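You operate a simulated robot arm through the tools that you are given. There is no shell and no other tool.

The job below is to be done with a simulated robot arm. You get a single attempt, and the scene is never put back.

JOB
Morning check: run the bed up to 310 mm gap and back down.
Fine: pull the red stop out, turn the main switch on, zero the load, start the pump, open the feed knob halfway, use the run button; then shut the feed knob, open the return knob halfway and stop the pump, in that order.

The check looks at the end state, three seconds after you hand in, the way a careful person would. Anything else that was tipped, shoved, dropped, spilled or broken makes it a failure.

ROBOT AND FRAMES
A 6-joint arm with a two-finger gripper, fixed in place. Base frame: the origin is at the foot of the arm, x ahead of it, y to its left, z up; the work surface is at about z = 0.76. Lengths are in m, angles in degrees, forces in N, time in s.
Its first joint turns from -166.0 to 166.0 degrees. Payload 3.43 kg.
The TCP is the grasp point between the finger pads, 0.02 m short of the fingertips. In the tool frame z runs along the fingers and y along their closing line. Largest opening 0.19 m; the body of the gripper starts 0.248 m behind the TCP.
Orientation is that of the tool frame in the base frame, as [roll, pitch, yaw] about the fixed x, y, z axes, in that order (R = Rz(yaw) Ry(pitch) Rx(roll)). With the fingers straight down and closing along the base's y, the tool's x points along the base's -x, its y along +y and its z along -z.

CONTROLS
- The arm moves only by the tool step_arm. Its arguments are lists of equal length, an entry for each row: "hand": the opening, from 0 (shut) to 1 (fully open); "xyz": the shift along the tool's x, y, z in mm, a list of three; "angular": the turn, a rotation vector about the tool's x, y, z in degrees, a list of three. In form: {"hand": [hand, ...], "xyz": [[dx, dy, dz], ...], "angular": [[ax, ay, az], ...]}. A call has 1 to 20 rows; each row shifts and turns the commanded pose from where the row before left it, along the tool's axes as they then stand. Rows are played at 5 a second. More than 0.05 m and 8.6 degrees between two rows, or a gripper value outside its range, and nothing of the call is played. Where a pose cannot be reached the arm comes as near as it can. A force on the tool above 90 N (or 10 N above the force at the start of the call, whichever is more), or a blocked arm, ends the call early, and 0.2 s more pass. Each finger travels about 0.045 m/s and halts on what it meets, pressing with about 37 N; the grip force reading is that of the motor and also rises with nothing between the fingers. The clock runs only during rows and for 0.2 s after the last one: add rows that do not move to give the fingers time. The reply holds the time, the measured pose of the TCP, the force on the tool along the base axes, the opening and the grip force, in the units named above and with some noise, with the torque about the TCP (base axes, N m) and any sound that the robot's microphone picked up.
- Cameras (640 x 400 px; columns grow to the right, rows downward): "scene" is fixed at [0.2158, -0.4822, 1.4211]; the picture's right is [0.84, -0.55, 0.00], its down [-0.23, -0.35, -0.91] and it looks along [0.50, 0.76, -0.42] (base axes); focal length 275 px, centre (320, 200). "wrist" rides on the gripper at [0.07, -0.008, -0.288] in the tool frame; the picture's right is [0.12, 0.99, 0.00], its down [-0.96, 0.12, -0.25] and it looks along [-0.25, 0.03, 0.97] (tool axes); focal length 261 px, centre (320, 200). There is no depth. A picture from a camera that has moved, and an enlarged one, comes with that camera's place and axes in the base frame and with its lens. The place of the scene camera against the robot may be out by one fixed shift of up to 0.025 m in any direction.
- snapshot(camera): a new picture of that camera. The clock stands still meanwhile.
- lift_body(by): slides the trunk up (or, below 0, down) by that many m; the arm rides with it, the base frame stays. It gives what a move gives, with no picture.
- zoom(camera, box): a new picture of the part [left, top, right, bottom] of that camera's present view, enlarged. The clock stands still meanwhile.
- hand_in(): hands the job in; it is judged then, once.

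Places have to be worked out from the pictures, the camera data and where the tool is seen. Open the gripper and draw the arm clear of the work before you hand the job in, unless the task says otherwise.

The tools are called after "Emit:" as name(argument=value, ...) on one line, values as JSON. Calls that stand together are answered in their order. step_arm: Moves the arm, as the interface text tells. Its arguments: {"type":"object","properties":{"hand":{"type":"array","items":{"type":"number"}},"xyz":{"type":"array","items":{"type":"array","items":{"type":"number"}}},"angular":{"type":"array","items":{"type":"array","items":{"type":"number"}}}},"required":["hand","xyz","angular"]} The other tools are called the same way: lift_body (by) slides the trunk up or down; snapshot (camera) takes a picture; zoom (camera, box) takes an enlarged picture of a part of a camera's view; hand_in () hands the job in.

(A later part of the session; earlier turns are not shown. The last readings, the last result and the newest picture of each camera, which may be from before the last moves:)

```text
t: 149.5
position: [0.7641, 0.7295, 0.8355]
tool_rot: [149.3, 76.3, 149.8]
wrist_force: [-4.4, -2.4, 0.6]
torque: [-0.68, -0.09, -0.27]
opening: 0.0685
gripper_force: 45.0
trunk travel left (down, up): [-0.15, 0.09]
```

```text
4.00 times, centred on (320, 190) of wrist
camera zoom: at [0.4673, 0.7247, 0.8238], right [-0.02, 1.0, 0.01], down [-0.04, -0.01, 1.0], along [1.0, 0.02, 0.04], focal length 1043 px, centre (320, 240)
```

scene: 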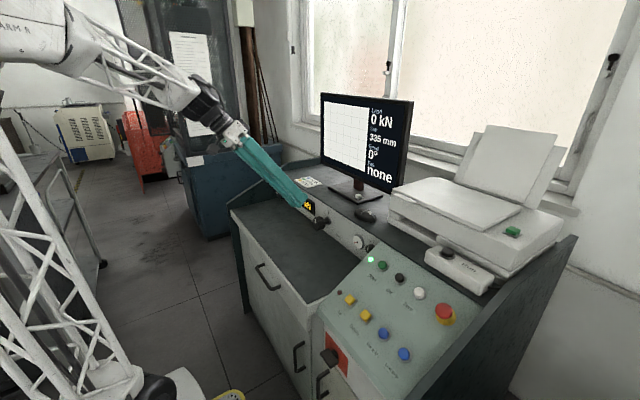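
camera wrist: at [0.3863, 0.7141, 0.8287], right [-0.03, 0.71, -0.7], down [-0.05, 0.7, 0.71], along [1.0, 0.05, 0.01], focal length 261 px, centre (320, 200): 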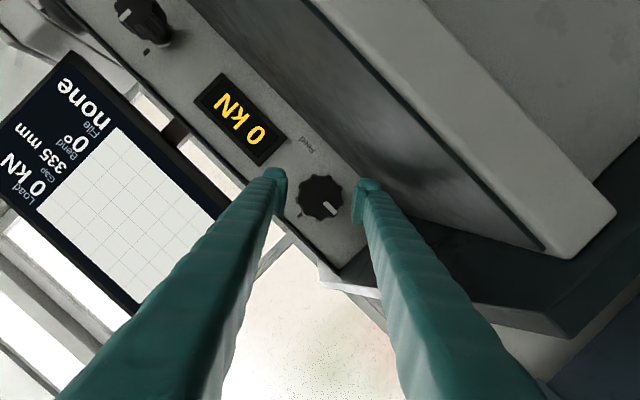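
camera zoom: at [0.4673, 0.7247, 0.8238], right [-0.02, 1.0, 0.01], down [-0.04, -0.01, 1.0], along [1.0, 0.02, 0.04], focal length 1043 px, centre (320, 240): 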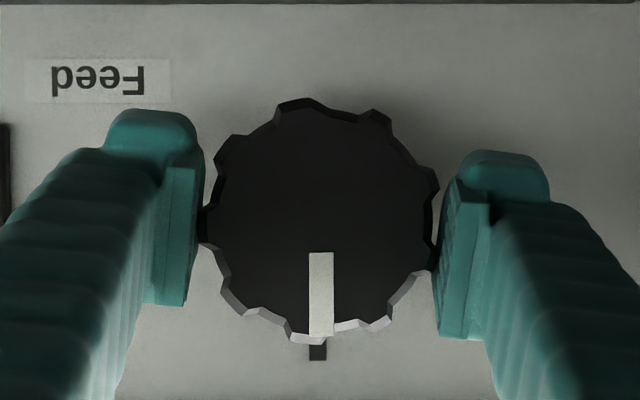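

Pointer is on the mark and the torque shows it at its stop: Feed is shut. I open and pull straight back.

Emit:
step_arm(hand=[0.45, 0.45, 0.45, 0.45, 0.45, 0.45, 0.45], xyz=[[0, 0, 0], [0, 0, 0], [2, 0, -9.8], [4.2, 0, -19.6], [4.2, 0, -19.6], [5.2, 0, -24.5], [0, 0, 0]], angular=[[0, 0, 0], [0, 0, 0], [0, 0, 0], [0, 0, 0], [0, 0, 0], [0, 0, 0], [0, 0, 0]])

Emit:
zoom(camera="wrist", box=[250, 140, 390, 240])

Emit:
zoom(camera="scene", box=[220, 90, 420, 240])

Emit:
snapshot(camera="wrist")

```text
t: 151.1
position: [0.6882, 0.7301, 0.8352]
tool_rot: [149.8, 76.2, 150.3]
wrist_force: [0.2, 0.7, -0.5]
torque: [-0.02, -0.01, -0.01]
opening: 0.0855
gripper_force: 0.0
trunk travel left (down, up): [-0.15, 0.09]
```

```text
4.00 times, centred on (320, 190) of wrist
camera zoom: at [0.3922, 0.7253, 0.8235], right [-0.02, 1.0, 0.0], down [-0.04, 0.0, 1.0], along [1.0, 0.02, 0.04], focal length 1043 px, centre (320, 240)
```

zoom: 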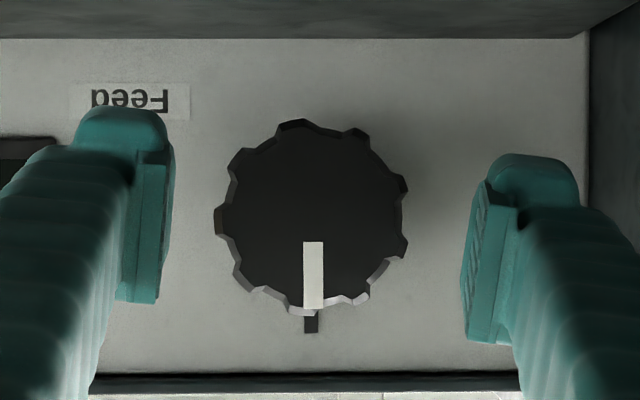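

```text
2.67 times, centred on (320, 165) of scene
camera zoom: at [0.2158, -0.4822, 1.4211], right [0.84, -0.55, 0.0], down [-0.23, -0.35, -0.91], along [0.5, 0.76, -0.42], focal length 734 px, centre (320, 293)
```

zoom: 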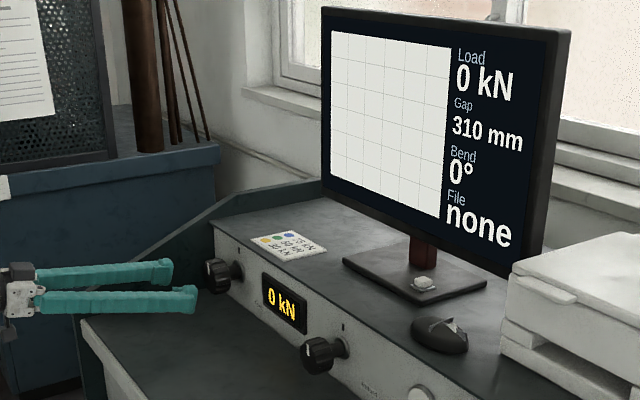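

```text
taken
camera wrist: at [0.3922, 0.7253, 0.8235], right [-0.02, 1.0, 0.0], down [-0.04, 0.0, 1.0], along [1.0, 0.02, 0.04], focal length 261 px, centre (320, 200)
```

wrist: 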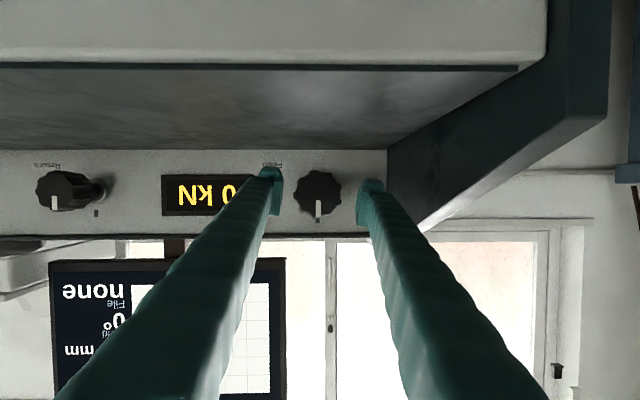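

Feed is shut and the gap holds at 310. Next the Return knob: I slide sideways in front of it.

Emit:
step_arm(hand=[0.45, 0.45, 0.45, 0.45, 0.45, 0.45, 0.45, 0.45, 0.45], xyz=[[-6.2, -44.9, -1.3], [-6.2, -44.9, -1.3], [-6.2, -44.9, -1.3], [-6.2, -44.9, -1.3], [-6.2, -44.9, -1.3], [-6.2, -44.9, -1.3], [-6.2, -44.9, -1.3], [-6.2, -44.9, -1.3], [0, 0, 0]], angular=[[0, 0, 0], [0, 0, 0], [0, 0, 0], [0, 0, 0], [0, 0, 0], [0, 0, 0], [0, 0, 0], [0, 0, 0], [0, 0, 0]])

Emit:
zoom(camera="wrist", box=[250, 140, 390, 240])

Emit:
snapshot(camera="scene")

```text
t: 153.1
position: [0.697, 0.3862, 0.8661]
tool_rot: [152.2, 76.1, 152.6]
wrist_force: [-0.2, -0.1, -0.7]
torque: [-0.04, -0.03, 0.02]
opening: 0.0854
gripper_force: 0.0
out of reach, approached as far as the arm can: row 7, 8
trunk travel left (down, up): [-0.15, 0.09]
```

```text
4.00 times, centred on (320, 190) of wrist
camera zoom: at [0.3987, 0.3817, 0.8578], right [-0.02, 1.0, 0.0], down [-0.04, 0.0, 1.0], along [1.0, 0.02, 0.04], focal length 1043 px, centre (320, 240)
```

zoom: 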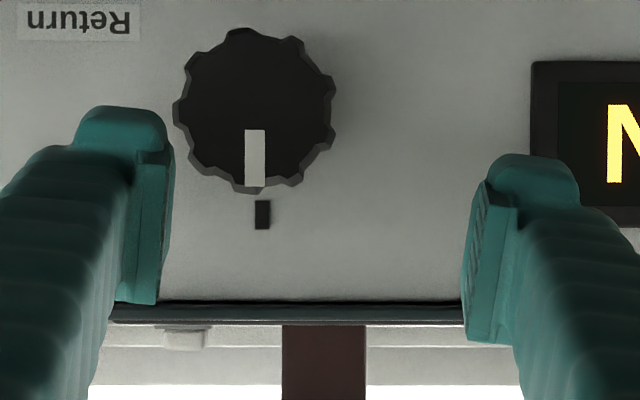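

```text
taken
```

scene: 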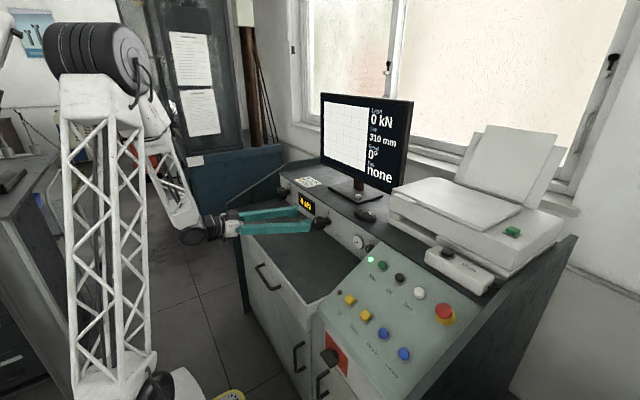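

The arm was too folded for the last bit (wrist too near the base), nothing touched. Raising the trunk by 9 cm gives the arm more room, so I lift it while the gripper is in free space.

Emit:
lift_body(by=0.088)

Emit:
snapshot(camera="scene")

```text
t: 154.3
position: [0.6957, 0.3865, 0.9554]
tool_rot: [152.2, 76.1, 152.4]
wrist_force: [-0.3, 0.7, -0.9]
torque: [0.02, -0.01, 0.0]
opening: 0.0854
gripper_force: 0.1
trunk travel left (down, up): [-0.238, 0.002]
```

```text
taken
```

scene: 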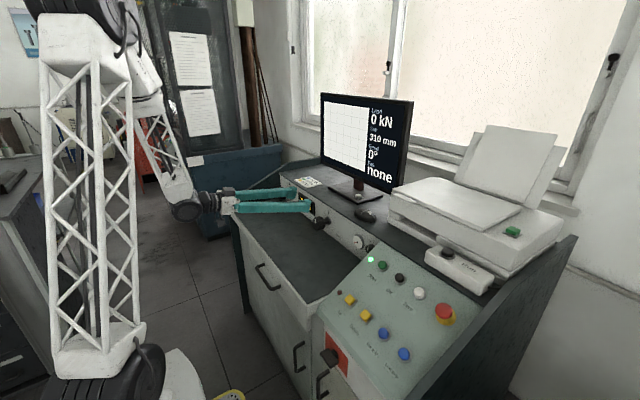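

The trunk is up and the arm has room. Return's axis is at about (y 0.3655, z 0.829) and this knob is smaller, about 56 mm. I lower the gripper to its front.

Emit:
step_arm(hand=[0.42, 0.4, 0.38, 0.36, 0.36], xyz=[[30.2, -8.8, 5.2], [30.2, -8.8, 5.2], [30.2, -8.8, 5.2], [30.2, -8.8, 5.2], [0, 0, 0]], angular=[[0, 0, 0], [0, 0, 0], [0, 0, 0], [0, 0, 0], [0, 0, 0]])

Emit:
zoom(camera="wrist", box=[250, 140, 390, 240])

Emit:
zoom(camera="scene", box=[150, 90, 420, 290])

```text
t: 155.5
position: [0.6924, 0.3897, 0.934]
tool_rot: [159.1, 75.5, 158.9]
wrist_force: [0.0, -0.4, 0.7]
torque: [0.0, 0.01, 0.01]
opening: 0.0684
gripper_force: 0.1
out of reach, approached as far as the arm can: row 1, 2, 3, 4
trunk travel left (down, up): [-0.238, 0.002]
```

```text
4.00 times, centred on (320, 190) of wrist
camera zoom: at [0.3945, 0.3867, 0.9306], right [-0.01, 1.0, -0.03], down [-0.02, 0.03, 1.0], along [1.0, 0.01, 0.02], focal length 1043 px, centre (320, 240)
```

zoom: 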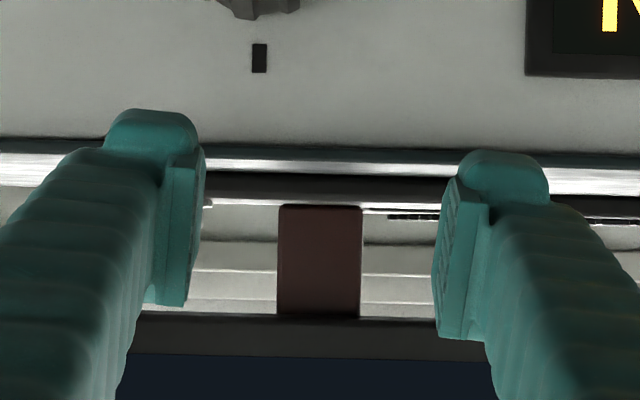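

```text
2.00 times, centred on (285, 190) of scene
camera zoom: at [0.2158, -0.4822, 1.4211], right [0.84, -0.55, 0.0], down [-0.23, -0.35, -0.91], along [0.5, 0.76, -0.42], focal length 551 px, centre (390, 220)
```

zoom: 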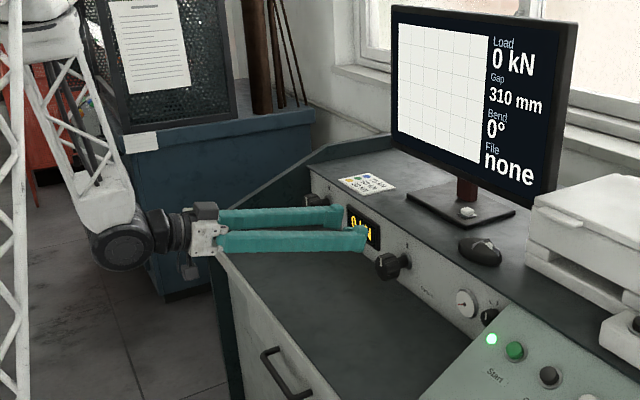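

Still out of reach: the shoulder sits low, so raising the trunk folds the arm more — I should lower it instead. First I raise the gripper 20 cm so it stays clear of the desk.

Emit:
step_arm(hand=[0.36, 0.36, 0.36, 0.36, 0.36, 0.36], xyz=[[-38.7, 3.6, -9.4], [-38.7, 3.6, -9.4], [-38.7, 3.6, -9.4], [-38.7, 3.6, -9.4], [-38.7, 3.6, -9.4], [0, 0, 0]], angular=[[0, 0, 0], [0, 0, 0], [0, 0, 0], [0, 0, 0], [0, 0, 0], [0, 0, 0]])

Emit:
snapshot(camera="scene")

```text
t: 156.9
position: [0.6861, 0.3859, 1.1338]
tool_rot: [152.1, 76.1, 152.4]
wrist_force: [-0.4, 0.2, -1.1]
torque: [0.0, 0.0, 0.0]
opening: 0.0687
gripper_force: 0.1
trunk travel left (down, up): [-0.238, 0.002]
```

```text
taken
```

scene: 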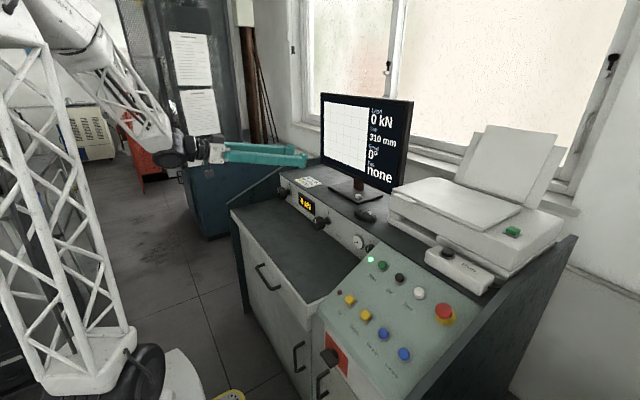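

Gripper at z 1.13. I lower the trunk by 0.2 m, which brings the gripper to about z 0.93, still clear.

Emit:
lift_body(by=-0.2)

Emit:
snapshot(camera="scene")

```text
t: 159.1
position: [0.6882, 0.3853, 0.932]
tool_rot: [152.3, 76.1, 152.4]
wrist_force: [-0.4, 0.0, -0.1]
torque: [0.03, 0.0, -0.02]
opening: 0.0685
gripper_force: 0.1
trunk travel left (down, up): [-0.038, 0.202]
```

```text
taken
```

scene: 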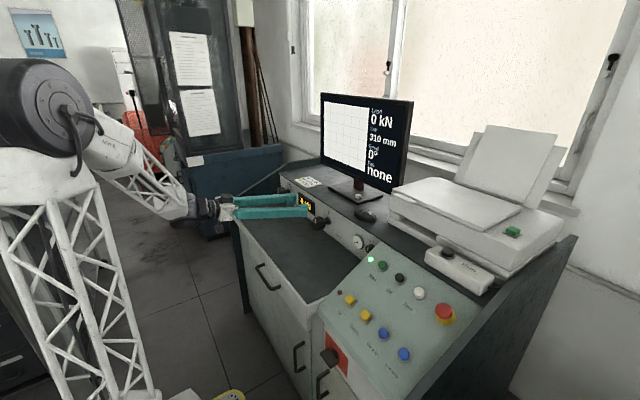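

Trunk is lowered. I bring the gripper down in front of Return.

Emit:
step_arm(hand=[0.36, 0.36, 0.36, 0.36, 0.36], xyz=[[24.1, -7.8, 5.8], [24.1, -7.8, 5.8], [24.1, -7.8, 5.8], [24.1, -7.8, 5.8], [0, 0, 0]], angular=[[0, 0, 0], [0, 0, 0], [0, 0, 0], [0, 0, 0], [0, 0, 0]])

Emit:
zoom(camera="wrist", box=[250, 140, 390, 240])

Emit:
zoom(camera="scene", box=[150, 120, 370, 290])

```text
t: 160.3
position: [0.689, 0.3653, 0.8285]
tool_rot: [152.2, 76.1, 152.5]
wrist_force: [0.3, 0.1, 0.3]
torque: [-0.01, -0.02, -0.03]
opening: 0.0685
gripper_force: 0.0
trunk travel left (down, up): [-0.038, 0.202]
```

```text
4.00 times, centred on (320, 190) of wrist
camera zoom: at [0.3923, 0.36, 0.8217], right [-0.02, 1.0, 0.0], down [-0.04, 0.0, 1.0], along [1.0, 0.02, 0.04], focal length 1043 px, centre (320, 240)
```

zoom: 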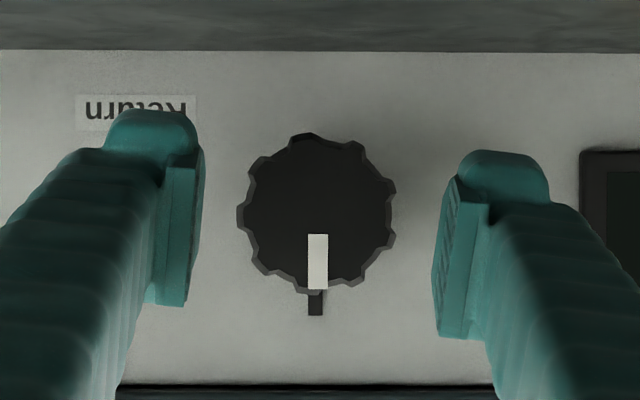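

```text
2.35 times, centred on (260, 205) of scene
camera zoom: at [0.2158, -0.4822, 1.4211], right [0.84, -0.55, 0.0], down [-0.23, -0.35, -0.91], along [0.5, 0.76, -0.42], focal length 648 px, centre (461, 188)
```

zoom: 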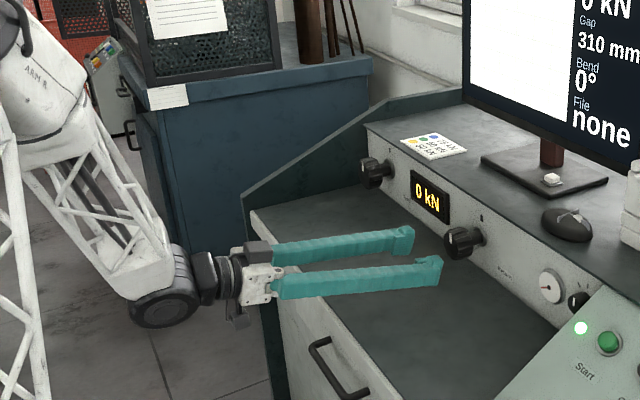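

In front of Return: axis at about (0.3665, 0.8295), about 54 mm wide, pointer on its zero mark. I test in free space how far the wrist can swing clockwise here.

Emit:
step_arm(hand=[0.34, 0.33, 0.33], xyz=[[0, 0, 0], [0, 0, 0], [0, 0, 0]], angular=[[-1.44, 0, 6.85], [-1.44, 0, 6.85], [0, 0, 0]])

```text
t: 161.1
position: [0.6897, 0.3665, 0.838]
tool_rot: [126.5, 69.2, 127.6]
wrist_force: [-0.8, 0.8, -0.4]
torque: [0.0, 0.02, 0.04]
opening: 0.0625
gripper_force: 0.0
out of reach, approached as far as the arm can: row 2
trunk travel left (down, up): [-0.038, 0.202]
```

The fold limits clockwise swing here to about +15°, so I'll do it in two shorter turns the other way. I test the counter-clockwise side in free space.

Emit:
step_arm(hand=[0.33, 0.33, 0.33, 0.33, 0.33, 0.33, 0.33, 0.33, 0.33, 0.33], xyz=[[0, 0, 0], [0, 0, 0], [0, 0, 0], [0, 0, 0], [0, 0, 0], [0, 0, 0], [0, 0, 0], [0, 0, 0], [0, 0, 0], [0, 0, 0]], angular=[[1.44, 0, -6.85], [1.44, 0, -6.85], [1.44, 0, -6.85], [1.44, 0, -6.85], [1.44, 0, -6.85], [1.44, 0, -6.85], [1.44, 0, -6.85], [1.44, 0, -6.85], [1.44, 0, -6.85], [0, 0, 0]])

Emit:
zoom(camera="wrist", box=[250, 140, 390, 240])

```text
t: 163.3
position: [0.6888, 0.3673, 0.8378]
tool_rot: [-102.2, 42.2, -107.4]
wrist_force: [-0.6, -0.5, -0.3]
torque: [0.0, 0.03, 0.0]
opening: 0.0629
gripper_force: 0.0
trunk travel left (down, up): [-0.038, 0.202]
```

```text
4.00 times, centred on (320, 190) of wrist
camera zoom: at [0.3915, 0.3575, 0.8406], right [-0.03, 0.6, -0.8], down [-0.03, 0.8, 0.6], along [1.0, 0.04, -0.01], focal length 1043 px, centre (320, 240)
```

zoom: 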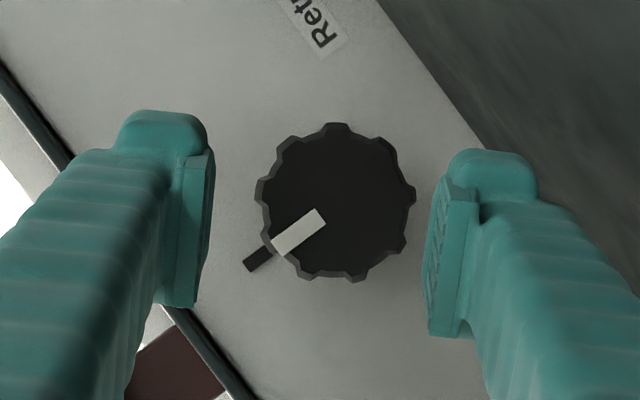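

Counter-clockwise is fine to -46°. I swing to +8°, advance over the knob and grip it.

Emit:
step_arm(hand=[0.34, 0.34, 0.34, 0.34, 0.34, 0.34, 0.34, 0.34, 0.34, 0.34, 0.34, 0.34, 0.34, 0.34, 0.14, 0.14, 0.14], xyz=[[0, 0, 0], [0, 0, 0], [0, 0, 0], [0, 0, 0], [0, 0, 0], [0, 0, 0], [0, 0, 0], [0, 0, 0], [7, -1.8, 1.5], [-3.9, 0, 18.4], [-3.9, 0, 18.4], [-3.9, 0, 18.4], [-3.9, 0, 18.4], [0, 0, 0], [0, 0, 0], [0, 0, 0], [0, 0, 0]], angular=[[-1.414, 0, 6.65], [-1.414, 0, 6.65], [-1.414, 0, 6.65], [-1.414, 0, 6.65], [-1.414, 0, 6.65], [-1.414, 0, 6.65], [-1.414, 0, 6.65], [-1.414, 0, 6.65], [0, 0, 0], [0, 0, 0], [0, 0, 0], [0, 0, 0], [0, 0, 0], [0, 0, 0], [0, 0, 0], [0, 0, 0], [0, 0, 0]])

Emit:
zoom(camera="wrist", box=[250, 140, 390, 240])

Emit:
zoom(camera="scene", box=[220, 90, 420, 240])

```text
t: 166.9
position: [0.7641, 0.3634, 0.8293]
tool_rot: [147.6, 75.0, 147.8]
wrist_force: [1.2, -4.5, -0.1]
torque: [0.01, -0.07, -0.09]
opening: 0.0558
gripper_force: 44.9
trunk travel left (down, up): [-0.038, 0.202]
```

```text
4.00 times, centred on (320, 190) of wrist
camera zoom: at [0.4668, 0.3611, 0.822], right [-0.02, 1.0, 0.02], down [-0.03, -0.02, 1.0], along [1.0, 0.01, 0.03], focal length 1043 px, centre (320, 240)
```

zoom: 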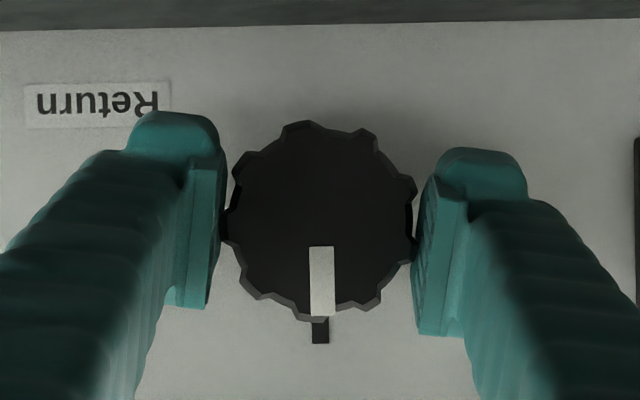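

```text
2.67 times, centred on (320, 165) of scene
camera zoom: at [0.2158, -0.4822, 1.4211], right [0.84, -0.55, 0.0], down [-0.23, -0.35, -0.91], along [0.5, 0.76, -0.42], focal length 734 px, centre (320, 293)
```

zoom: 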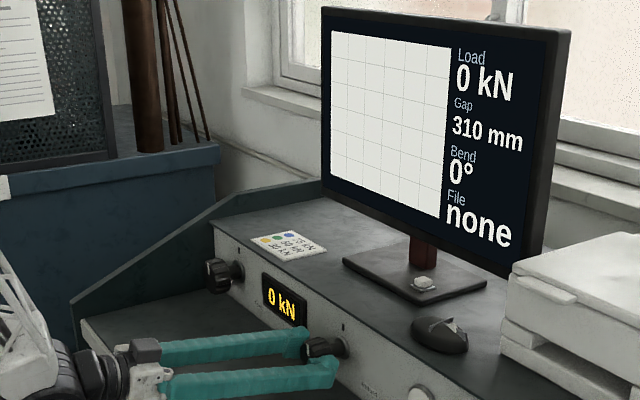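

Gripped (55.8 mm) with almost no side force. I turn counter-clockwise 28° and check.

Emit:
step_arm(hand=[0.14, 0.14, 0.14, 0.14], xyz=[[0, 0, 0], [0, 0, 0], [0, 0, 0], [0, 0, 0]], angular=[[1.44, 0, -6.85], [1.44, 0, -6.85], [1.44, 0, -6.85], [1.44, 0, -6.85]])

Emit:
zoom(camera="wrist", box=[250, 140, 390, 240])

Emit:
zoom(camera="scene", box=[220, 90, 420, 240])

```text
t: 167.9
position: [0.764, 0.366, 0.8294]
tool_rot: [-121.1, 66.3, -123.7]
wrist_force: [8.2, -1.1, -2.0]
torque: [0.01, -0.08, 0.08]
opening: 0.0559
gripper_force: 45.0
trunk travel left (down, up): [-0.038, 0.202]
```

```text
4.00 times, centred on (320, 190) of wrist
camera zoom: at [0.4666, 0.3576, 0.8266], right [-0.03, 0.89, -0.45], down [-0.03, 0.45, 0.89], along [1.0, 0.04, 0.01], focal length 1043 px, centre (320, 240)
```

zoom: 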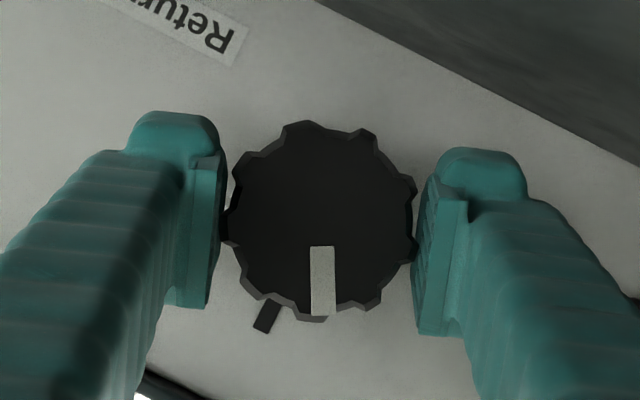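

```text
2.67 times, centred on (320, 165) of scene
camera zoom: at [0.2158, -0.4822, 1.4211], right [0.84, -0.55, 0.0], down [-0.23, -0.35, -0.91], along [0.5, 0.76, -0.42], focal length 734 px, centre (320, 293)
```

zoom: 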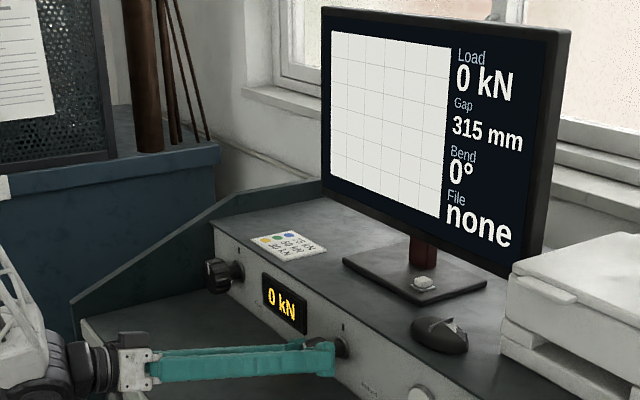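

Return opens this way, and the bed is coming down (gap 315). I turn another 28°.

Emit:
step_arm(hand=[0.14, 0.14, 0.14, 0.14], xyz=[[0, 0, 0], [0, 0, 0], [0, 0, 0], [0, 0, 0]], angular=[[1.44, 0, -6.85], [1.44, 0, -6.85], [1.44, 0, -6.85], [1.44, 0, -6.85]])

Emit:
zoom(camera="wrist", box=[250, 140, 390, 240])

Emit:
zoom(camera="scene", box=[220, 90, 420, 240])

```text
t: 168.9
position: [0.7647, 0.3662, 0.8285]
tool_rot: [-101.6, 40.5, -106.9]
wrist_force: [5.3, 11.5, -7.1]
torque: [0.13, -0.1, 0.03]
opening: 0.056
gripper_force: 45.1
trunk travel left (down, up): [-0.038, 0.202]
```

```text
4.00 times, centred on (320, 190) of wrist
camera zoom: at [0.4665, 0.3568, 0.8321], right [-0.03, 0.58, -0.82], down [-0.03, 0.82, 0.58], along [1.0, 0.04, -0.01], focal length 1043 px, centre (320, 240)
```

zoom: 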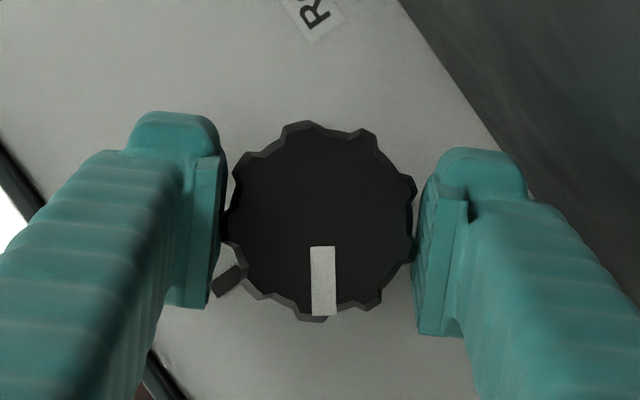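

```text
2.67 times, centred on (320, 165) of scene
camera zoom: at [0.2158, -0.4822, 1.4211], right [0.84, -0.55, 0.0], down [-0.23, -0.35, -0.91], along [0.5, 0.76, -0.42], focal length 734 px, centre (320, 293)
```

zoom: 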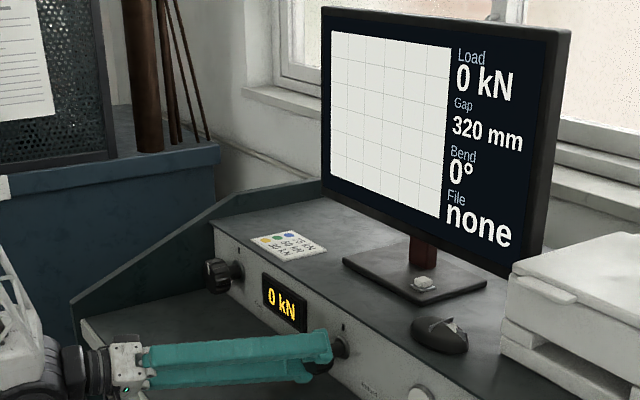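

About 56° open, gap 320. I open the fingers, swing back 42° around the knob and regrip.

Emit:
step_arm(hand=[0.34, 0.34, 0.34, 0.34, 0.34, 0.34, 0.34, 0.34, 0.34, 0.14, 0.14, 0.14], xyz=[[0, 0, 0], [0, 0, 0], [0, 0, 0], [0, 0, 0], [0, 0, 0], [0, 0, 0], [0, 0, 0], [0, 0, 0], [0, 0, 0], [0, 0, 0], [0, 0, 0], [0, 0, 0]], angular=[[0, 0, 0], [0, 0, 0], [-1.44, 0, 6.85], [-1.44, 0, 6.85], [-1.44, 0, 6.85], [-1.44, 0, 6.85], [-1.44, 0, 6.85], [-1.44, 0, 6.85], [0, 0, 0], [0, 0, 0], [0, 0, 0], [0, 0, 0]])

Emit:
zoom(camera="wrist", box=[250, 140, 390, 240])

Emit:
zoom(camera="scene", box=[220, 90, 420, 240])

```text
t: 171.5
position: [0.7635, 0.3656, 0.8308]
tool_rot: [-154.5, 75.9, -155.4]
wrist_force: [0.2, 0.1, 1.3]
torque: [0.01, -0.01, 0.05]
opening: 0.0556
gripper_force: 45.0
trunk travel left (down, up): [-0.038, 0.202]
```

```text
4.00 times, centred on (320, 190) of wrist
camera zoom: at [0.4665, 0.3591, 0.8245], right [-0.02, 0.98, -0.22], down [-0.03, 0.22, 0.98], along [1.0, 0.03, 0.02], focal length 1043 px, centre (320, 240)
```

zoom: 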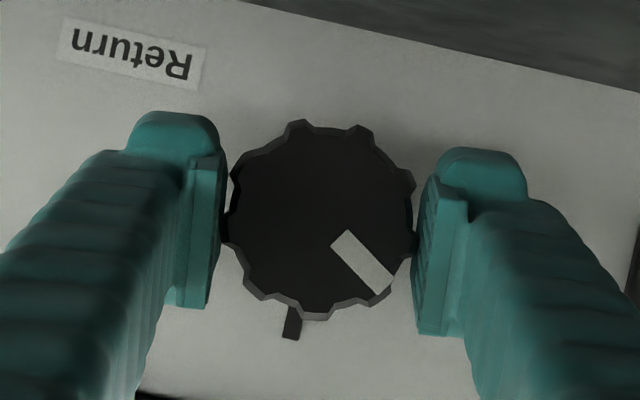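

```text
2.67 times, centred on (320, 165) of scene
camera zoom: at [0.2158, -0.4822, 1.4211], right [0.84, -0.55, 0.0], down [-0.23, -0.35, -0.91], along [0.5, 0.76, -0.42], focal length 734 px, centre (320, 293)
```

zoom: 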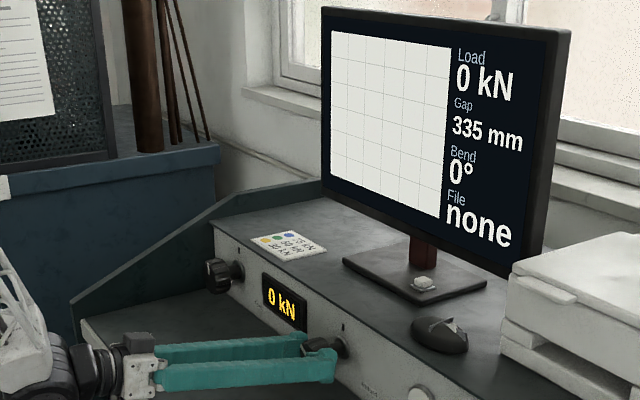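

The gap is already back at 335. The pointer is at about 57°. Since the bed is down, I can safely check this knob's full range too; I turn on 41°.

Emit:
step_arm(hand=[0.14, 0.14, 0.14, 0.14, 0.14, 0.14], xyz=[[0, 0, 0], [0, 0, 0], [0, 0, 0], [0, 0, 0], [0, 0, 0], [0, 0, 0]], angular=[[1.41, 0, -6.7], [1.41, 0, -6.7], [1.41, 0, -6.7], [1.41, 0, -6.7], [1.41, 0, -6.7], [1.41, 0, -6.7]])

Emit:
zoom(camera="wrist", box=[250, 140, 390, 240])

```text
t: 172.9
position: [0.7639, 0.3673, 0.8285]
tool_rot: [-102.0, 41.4, -107.2]
wrist_force: [1.7, 18.2, -5.2]
torque: [0.1, -0.01, -0.11]
opening: 0.0558
gripper_force: 45.9
trunk travel left (down, up): [-0.038, 0.202]
```

```text
4.00 times, centred on (320, 190) of wrist
camera zoom: at [0.4665, 0.3571, 0.8322], right [-0.03, 0.59, -0.81], down [-0.03, 0.81, 0.59], along [1.0, 0.04, -0.01], focal length 1043 px, centre (320, 240)
```

zoom: 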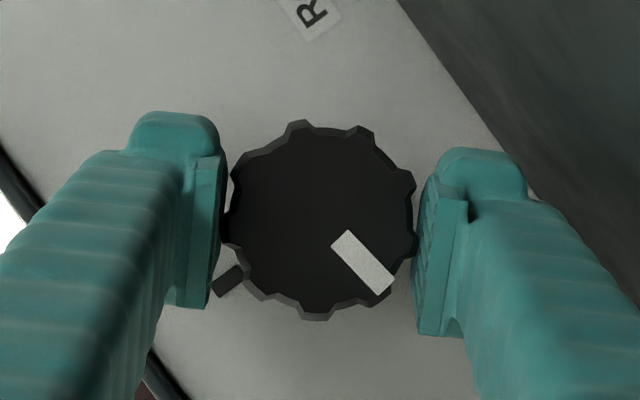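

Now about 97°, no stop. Regrip and go on.

Emit:
step_arm(hand=[0.34, 0.34, 0.34, 0.34, 0.34, 0.34, 0.34, 0.34, 0.34, 0.34, 0.34, 0.14, 0.14, 0.14], xyz=[[0, 0, 0], [0, 0, 0], [0, 0, 0], [0, 0, 0], [0, 0, 0], [0, 0, 0], [0, 0, 0], [0, 0, 0], [0, 0, 0], [0, 0, 0], [0, 0, 0], [0, 0, 0], [0, 0, 0], [0, 0, 0]], angular=[[0, 0, 0], [0, 0, 0], [-1.44, 0, 6.85], [-1.44, 0, 6.85], [-1.44, 0, 6.85], [-1.44, 0, 6.85], [-1.44, 0, 6.85], [-1.44, 0, 6.85], [-1.44, 0, 6.85], [-1.23, 0, 5.87], [0, 0, 0], [0, 0, 0], [0, 0, 0], [0, 0, 0]])

Emit:
zoom(camera="wrist", box=[250, 140, 390, 240])

```text
t: 175.9
position: [0.7642, 0.3652, 0.8297]
tool_rot: [147.8, 75.0, 148.1]
wrist_force: [-3.0, -7.4, -0.3]
torque: [0.01, -0.04, -0.09]
opening: 0.0564
gripper_force: 45.1
trunk travel left (down, up): [-0.038, 0.202]
```

```text
4.00 times, centred on (320, 190) of wrist
camera zoom: at [0.4666, 0.3612, 0.8221], right [-0.02, 1.0, 0.02], down [-0.03, -0.02, 1.0], along [1.0, 0.01, 0.03], focal length 1043 px, centre (320, 240)
```

zoom: 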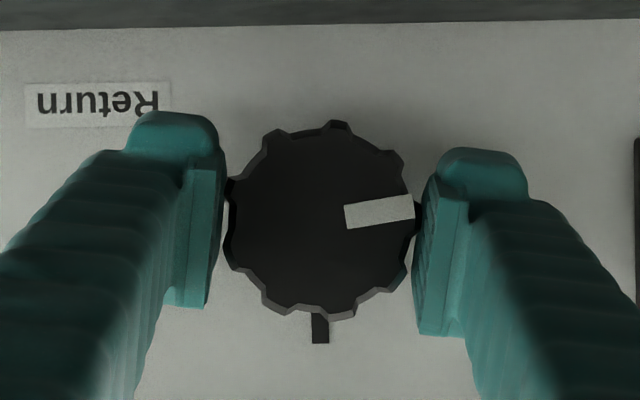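

Pointer at 98°. I turn a further 56°.

Emit:
step_arm(hand=[0.14, 0.14, 0.14, 0.14, 0.14, 0.14, 0.14, 0.14], xyz=[[0, 0, 0], [0, 0, 0], [0, 0, 0], [0, 0, 0], [0, 0, 0], [0, 0, 0], [0, 0, 0], [0, 0, 0]], angular=[[1.44, 0, -6.85], [1.44, 0, -6.85], [1.44, 0, -6.85], [1.44, 0, -6.85], [1.44, 0, -6.85], [1.44, 0, -6.85], [1.44, 0, -6.85], [1.44, 0, -6.85]])

Emit:
zoom(camera="wrist", box=[250, 140, 390, 240])

```text
t: 177.7
position: [0.7648, 0.3679, 0.8268]
tool_rot: [-101.6, 40.4, -106.9]
wrist_force: [1.0, 15.1, -10.2]
torque: [0.08, 0.13, 0.08]
opening: 0.0561
gripper_force: 45.1
trunk travel left (down, up): [-0.038, 0.202]
```

```text
4.00 times, centred on (320, 190) of wrist
camera zoom: at [0.4666, 0.3568, 0.8323], right [-0.03, 0.57, -0.82], down [-0.03, 0.82, 0.58], along [1.0, 0.04, -0.01], focal length 1043 px, centre (320, 240)
```

zoom: 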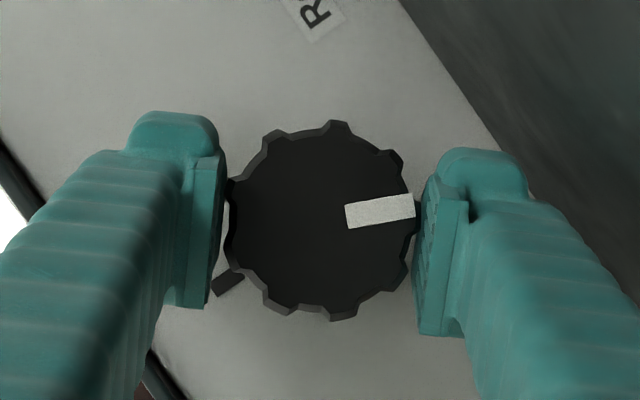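

At about 154°, no stop yet. One more regrip.

Emit:
step_arm(hand=[0.34, 0.34, 0.34, 0.34, 0.34, 0.34, 0.34, 0.34, 0.34, 0.34, 0.34, 0.14, 0.14, 0.14], xyz=[[0, 0, 0], [0, 0, 0], [0, 0, 0], [0, 0, 0], [0, 0, 0], [0, 0, 0], [0, 0, 0], [0, 0, 0], [0, 0, 0], [0, 0, 0], [0, 0, 0], [0, 0, 0], [0, 0, 0], [0, 0, 0]], angular=[[0, 0, 0], [0, 0, 0], [-1.44, 0, 6.85], [-1.44, 0, 6.85], [-1.44, 0, 6.85], [-1.44, 0, 6.85], [-1.44, 0, 6.85], [-1.44, 0, 6.85], [-1.44, 0, 6.85], [-1.23, 0, 5.87], [0, 0, 0], [0, 0, 0], [0, 0, 0], [0, 0, 0]])

Emit:
zoom(camera="wrist", box=[250, 140, 390, 240])

```text
t: 180.7
position: [0.7634, 0.3642, 0.8292]
tool_rot: [151.2, 75.5, 151.3]
wrist_force: [-1.0, -7.3, -1.1]
torque: [0.01, 0.02, -0.12]
opening: 0.0562
gripper_force: 45.2
trunk travel left (down, up): [-0.038, 0.202]
```

```text
4.00 times, centred on (320, 190) of wrist
camera zoom: at [0.4667, 0.3611, 0.8225], right [-0.02, 1.0, 0.0], down [-0.03, 0.0, 1.0], along [1.0, 0.02, 0.03], focal length 1043 px, centre (320, 240)
```

zoom: 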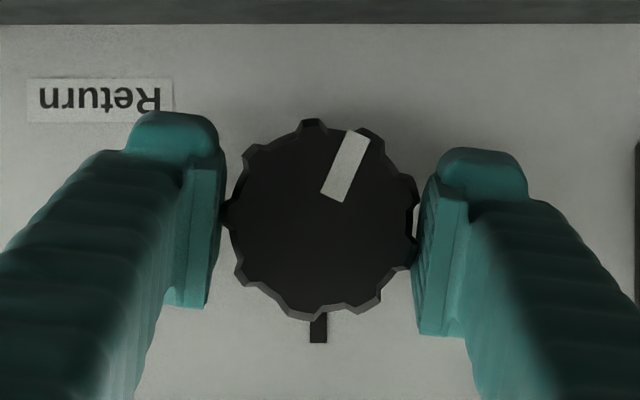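

Pointer at about 154°. I turn 42° and look for the stop.

Emit:
step_arm(hand=[0.14, 0.14, 0.14, 0.14, 0.14, 0.14], xyz=[[0, 0, 0], [0, 0, 0], [0, 0, 0], [0, 0, 0], [0, 0, 0], [0, 0, 0]], angular=[[1.44, 0, -6.85], [1.44, 0, -6.85], [1.44, 0, -6.85], [1.44, 0, -6.85], [1.44, 0, -6.85], [1.44, 0, -6.85]])

Emit:
zoom(camera="wrist", box=[250, 140, 390, 240])

```text
t: 182.1
position: [0.7626, 0.3667, 0.8296]
tool_rot: [-107.6, 52.8, -111.5]
wrist_force: [7.0, 7.3, -2.7]
torque: [1.54, 0.19, 0.04]
opening: 0.0566
gripper_force: 45.3
trunk travel left (down, up): [-0.038, 0.202]
```

```text
4.00 times, centred on (320, 190) of wrist
camera zoom: at [0.4662, 0.3571, 0.8299], right [-0.03, 0.74, -0.67], down [-0.03, 0.67, 0.75], along [1.0, 0.04, 0.0], focal length 1043 px, centre (320, 240)
```

zoom: 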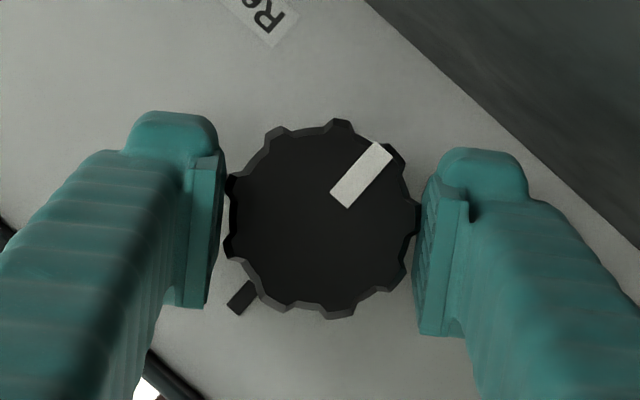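

The pointer stopped exactly opposite the mark with 1.5 Nm: this knob also has a 180° range, so halfway is 90°. I turn it back clockwise 42°.

Emit:
step_arm(hand=[0.14, 0.14, 0.14, 0.14, 0.14, 0.14, 0.14], xyz=[[0, 0, 0], [0, 0, 0], [0, 0, 0], [0, 0, 0], [0, 0, 0], [0, 0, 0], [0, 0, 0]], angular=[[-1.44, 0, 6.85], [-1.44, 0, 6.85], [-1.44, 0, 6.85], [-1.44, 0, 6.85], [-1.44, 0, 6.85], [-1.44, 0, 6.85], [0, 0, 0]])

Emit:
zoom(camera="wrist", box=[250, 140, 390, 240])

```text
t: 183.7
position: [0.7637, 0.3645, 0.8291]
tool_rot: [150.9, 75.5, 151.1]
wrist_force: [-11.9, -1.4, 2.6]
torque: [0.03, -0.11, -0.23]
opening: 0.0562
gripper_force: 45.3
trunk travel left (down, up): [-0.038, 0.202]
```

```text
4.00 times, centred on (320, 190) of wrist
camera zoom: at [0.466, 0.361, 0.8225], right [-0.02, 1.0, 0.01], down [-0.03, -0.01, 1.0], along [1.0, 0.02, 0.03], focal length 1043 px, centre (320, 240)
```

zoom: 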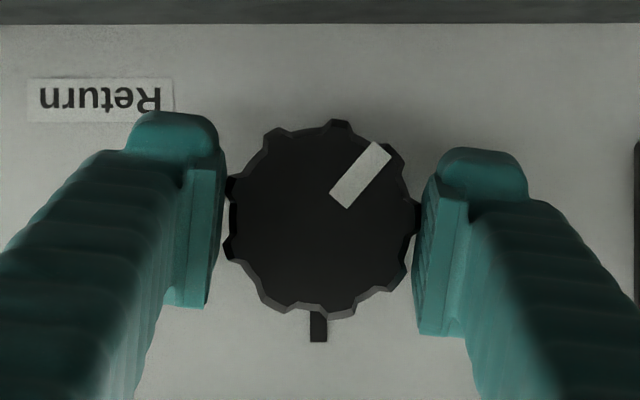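

Pointer at about 137.6°. I open, swing counter-clockwise 48° around the knob, and regrip.

Emit:
step_arm(hand=[0.34, 0.34, 0.34, 0.34, 0.34, 0.34, 0.34, 0.34, 0.34, 0.34, 0.14, 0.14, 0.14], xyz=[[0, 0, 0], [0, 0, 0], [0, 0, 0], [0, 0, 0], [0, 0, 0], [0, 0, 0], [0, 0, 0], [0, 0, 0], [0, 0, 0], [0, 0, 0], [0, 0, 0], [0, 0, 0], [0, 0, 0]], angular=[[0, 0, 0], [0, 0, 0], [1.44, 0, -6.85], [1.44, 0, -6.85], [1.44, 0, -6.85], [1.44, 0, -6.85], [1.44, 0, -6.85], [1.44, 0, -6.85], [1.23, 0, -5.87], [0, 0, 0], [0, 0, 0], [0, 0, 0], [0, 0, 0]])

Emit:
zoom(camera="wrist", box=[250, 140, 390, 240])

```text
t: 186.5
position: [0.7639, 0.3677, 0.8287]
tool_rot: [-104.6, 47.1, -109.0]
wrist_force: [3.7, 10.6, -11.4]
torque: [0.01, 0.06, 0.18]
opening: 0.0563
gripper_force: 45.1
trunk travel left (down, up): [-0.038, 0.202]
```

```text
4.00 times, centred on (320, 190) of wrist
camera zoom: at [0.4665, 0.3565, 0.8305], right [-0.03, 0.67, -0.74], down [-0.03, 0.74, 0.67], along [1.0, 0.04, 0.0], focal length 1043 px, centre (320, 240)
```

zoom: 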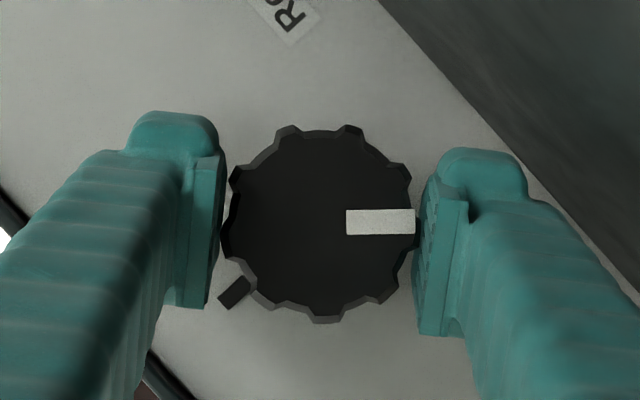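

Pointer at 137.8° in the grip. I turn clockwise 47.6° to halfway.

Emit:
step_arm(hand=[0.14, 0.14, 0.14, 0.14, 0.14, 0.14, 0.14, 0.14], xyz=[[0, 0, 0], [0, 0, 0], [0, 0, 0], [0, 0, 0], [0, 0, 0], [0, 0, 0], [0, 0, 0], [0, 0, 0]], angular=[[-1.44, 0, 6.85], [-1.44, 0, 6.85], [-1.44, 0, 6.85], [-1.44, 0, 6.85], [-1.44, 0, 6.85], [-1.44, 0, 6.85], [-1.15, 0, 5.48], [0, 0, 0]])

Emit:
zoom(camera="wrist", box=[250, 140, 390, 240])

Emit:
zoom(camera="scene", box=[220, 90, 420, 240])

```text
t: 188.3
position: [0.7641, 0.3661, 0.8283]
tool_rot: [152.7, 75.6, 152.6]
wrist_force: [-16.6, -4.9, -15.6]
torque: [0.01, 0.14, -0.2]
opening: 0.0562
gripper_force: 44.6
trunk travel left (down, up): [-0.038, 0.202]
```

```text
4.00 times, centred on (320, 190) of wrist
camera zoom: at [0.4665, 0.3612, 0.8222], right [-0.02, 1.0, 0.0], down [-0.03, 0.0, 1.0], along [1.0, 0.02, 0.03], focal length 1043 px, centre (320, 240)
```

zoom: 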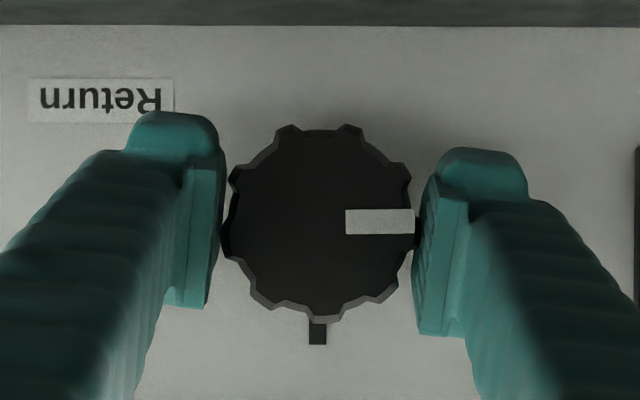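

```text
2.67 times, centred on (320, 165) of scene
camera zoom: at [0.2158, -0.4822, 1.4211], right [0.84, -0.55, 0.0], down [-0.23, -0.35, -0.91], along [0.5, 0.76, -0.42], focal length 734 px, centre (320, 293)
```

zoom: 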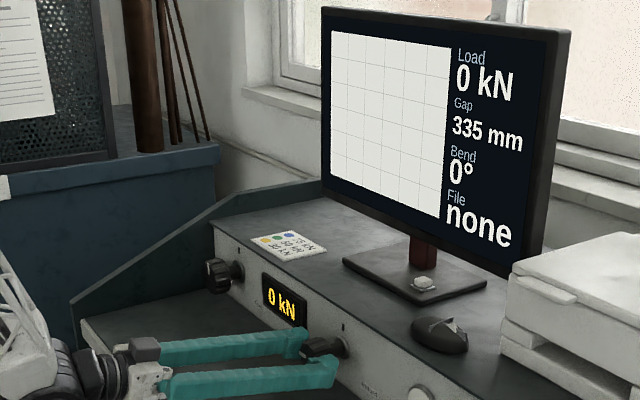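

Return stands at 90° (halfway), gap 335. I open the fingers and pull straight back.

Emit:
step_arm(hand=[0.36, 0.36, 0.36, 0.36, 0.36, 0.36, 0.36], xyz=[[0, 0, 0], [0, 0, 0], [2, 0, -9.8], [4.2, 0, -19.6], [4.2, 0, -19.6], [4.2, 0, -19.6], [0, 0, 0]], angular=[[0, 0, 0], [0, 0, 0], [0, 0, 0], [0, 0, 0], [0, 0, 0], [0, 0, 0], [0, 0, 0]])

Emit:
zoom(camera="wrist", box=[250, 140, 390, 240])

```text
t: 189.9
position: [0.6941, 0.3661, 0.8299]
tool_rot: [152.7, 75.8, 152.9]
wrist_force: [-1.0, 0.5, 0.9]
torque: [-0.02, -0.01, 0.01]
opening: 0.0685
gripper_force: 0.0
trunk travel left (down, up): [-0.038, 0.202]
```

```text
4.00 times, centred on (320, 190) of wrist
camera zoom: at [0.3962, 0.362, 0.8237], right [-0.02, 1.0, 0.0], down [-0.03, 0.0, 1.0], along [1.0, 0.02, 0.03], focal length 1043 px, centre (320, 240)
```

zoom: 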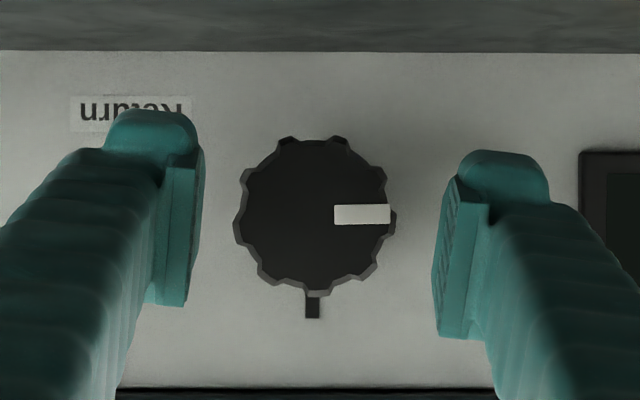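

Return stays at exactly halfway. I raise the trunk back to its starting height; the gripper rises with it in free space.

Emit:
lift_body(by=0.112)

Emit:
snapshot(camera="scene")

```text
t: 191.3
position: [0.6951, 0.3669, 0.9431]
tool_rot: [152.7, 75.7, 152.9]
wrist_force: [0.3, -0.4, -0.5]
torque: [-0.02, 0.0, 0.01]
opening: 0.0684
gripper_force: 0.1
trunk travel left (down, up): [-0.15, 0.09]
```

```text
taken
```

scene: 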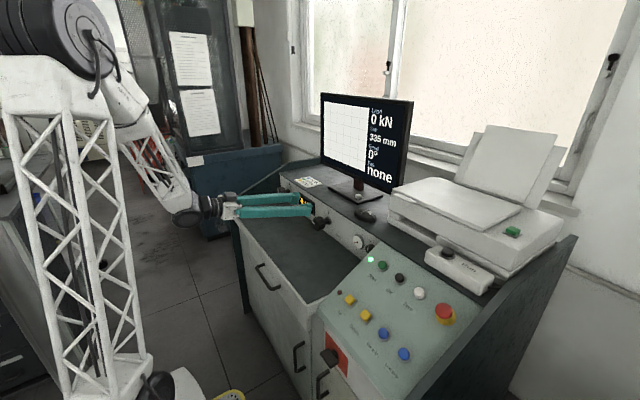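

Trunk is back at its original height. I turn the tool to the panel tilt, close the fingers and go to a hover over the black Off button (y≈-0.094), slightly offset so one finger is centred on it.

Emit:
step_arm(hand=[0.36, 0.3, 0.2, 0.1, 0, 0, 0, 0, 0, 0, 0, 0, 0, 0, 0, 0, 0, 0, 0], xyz=[[0, 0, 0], [0, 0, 0], [0, 0, 0], [0, 0, 0], [0, 0, 0], [0, 0, 0], [-1.55, -47.2, -2.6], [-1.55, -47.2, -2.6], [-1.55, -47.2, -2.6], [-1.55, -47.2, -2.6], [-1.55, -47.2, -2.6], [-1.55, -47.2, -2.6], [-1.55, -47.2, -2.6], [-1.55, -47.2, -2.6], [-1.55, -47.2, -2.6], [-1.55, -47.2, -2.6], [-3.2, 0, 29.2], [-3.2, 0, 29.2], [0, 0, 0]], angular=[[0.58, 7.7, -0.956], [0.58, 7.7, -0.956], [0.58, 7.7, -0.956], [0.58, 7.7, -0.956], [0.58, 7.7, -0.956], [0.58, 7.7, -0.956], [0, 0, 0], [0, 0, 0], [0, 0, 0], [0, 0, 0], [0, 0, 0], [0, 0, 0], [0, 0, 0], [0, 0, 0], [0, 0, 0], [0, 0, 0], [0, 0, 0], [0, 0, 0], [0, 0, 0]])

Emit:
snapshot(camera="wrist")

Emit:
zoom(camera="scene", box=[350, 220, 470, 320])

```text
t: 195.3
position: [0.7295, -0.1056, 0.9269]
tool_rot: [-179.9, 31.0, -179.9]
wrist_force: [0.4, 0.4, -0.8]
torque: [-0.02, -0.03, 0.01]
opening: 0.0
gripper_force: 34.3
trunk travel left (down, up): [-0.15, 0.09]
```

```text
taken
camera wrist: at [0.5196, -0.1137, 1.1366], right [-0.1, 0.99, -0.06], down [0.7, 0.12, 0.71], along [0.71, 0.03, -0.7], focal length 261 px, centre (320, 200)
```

wrist: 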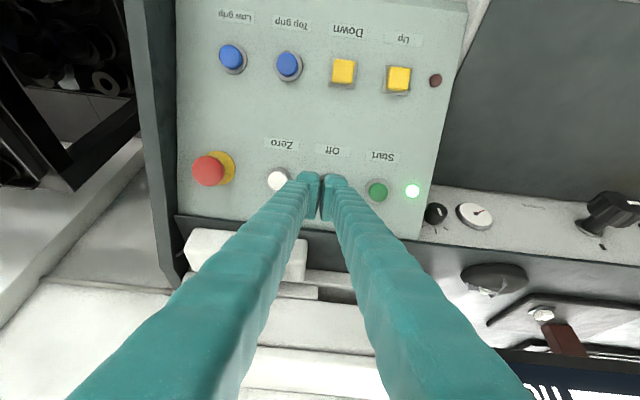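

```text
4.00 times, centred on (410, 270) of scene
camera zoom: at [0.2158, -0.4822, 1.4211], right [0.84, -0.55, 0.0], down [-0.23, -0.35, -0.91], along [0.5, 0.76, -0.42], focal length 1102 px, centre (-40, -80)
```

zoom: 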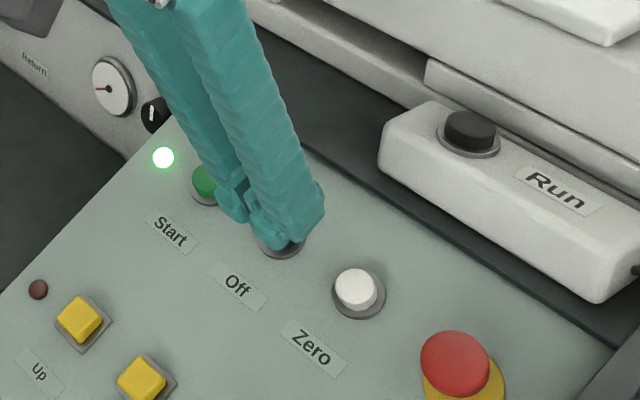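

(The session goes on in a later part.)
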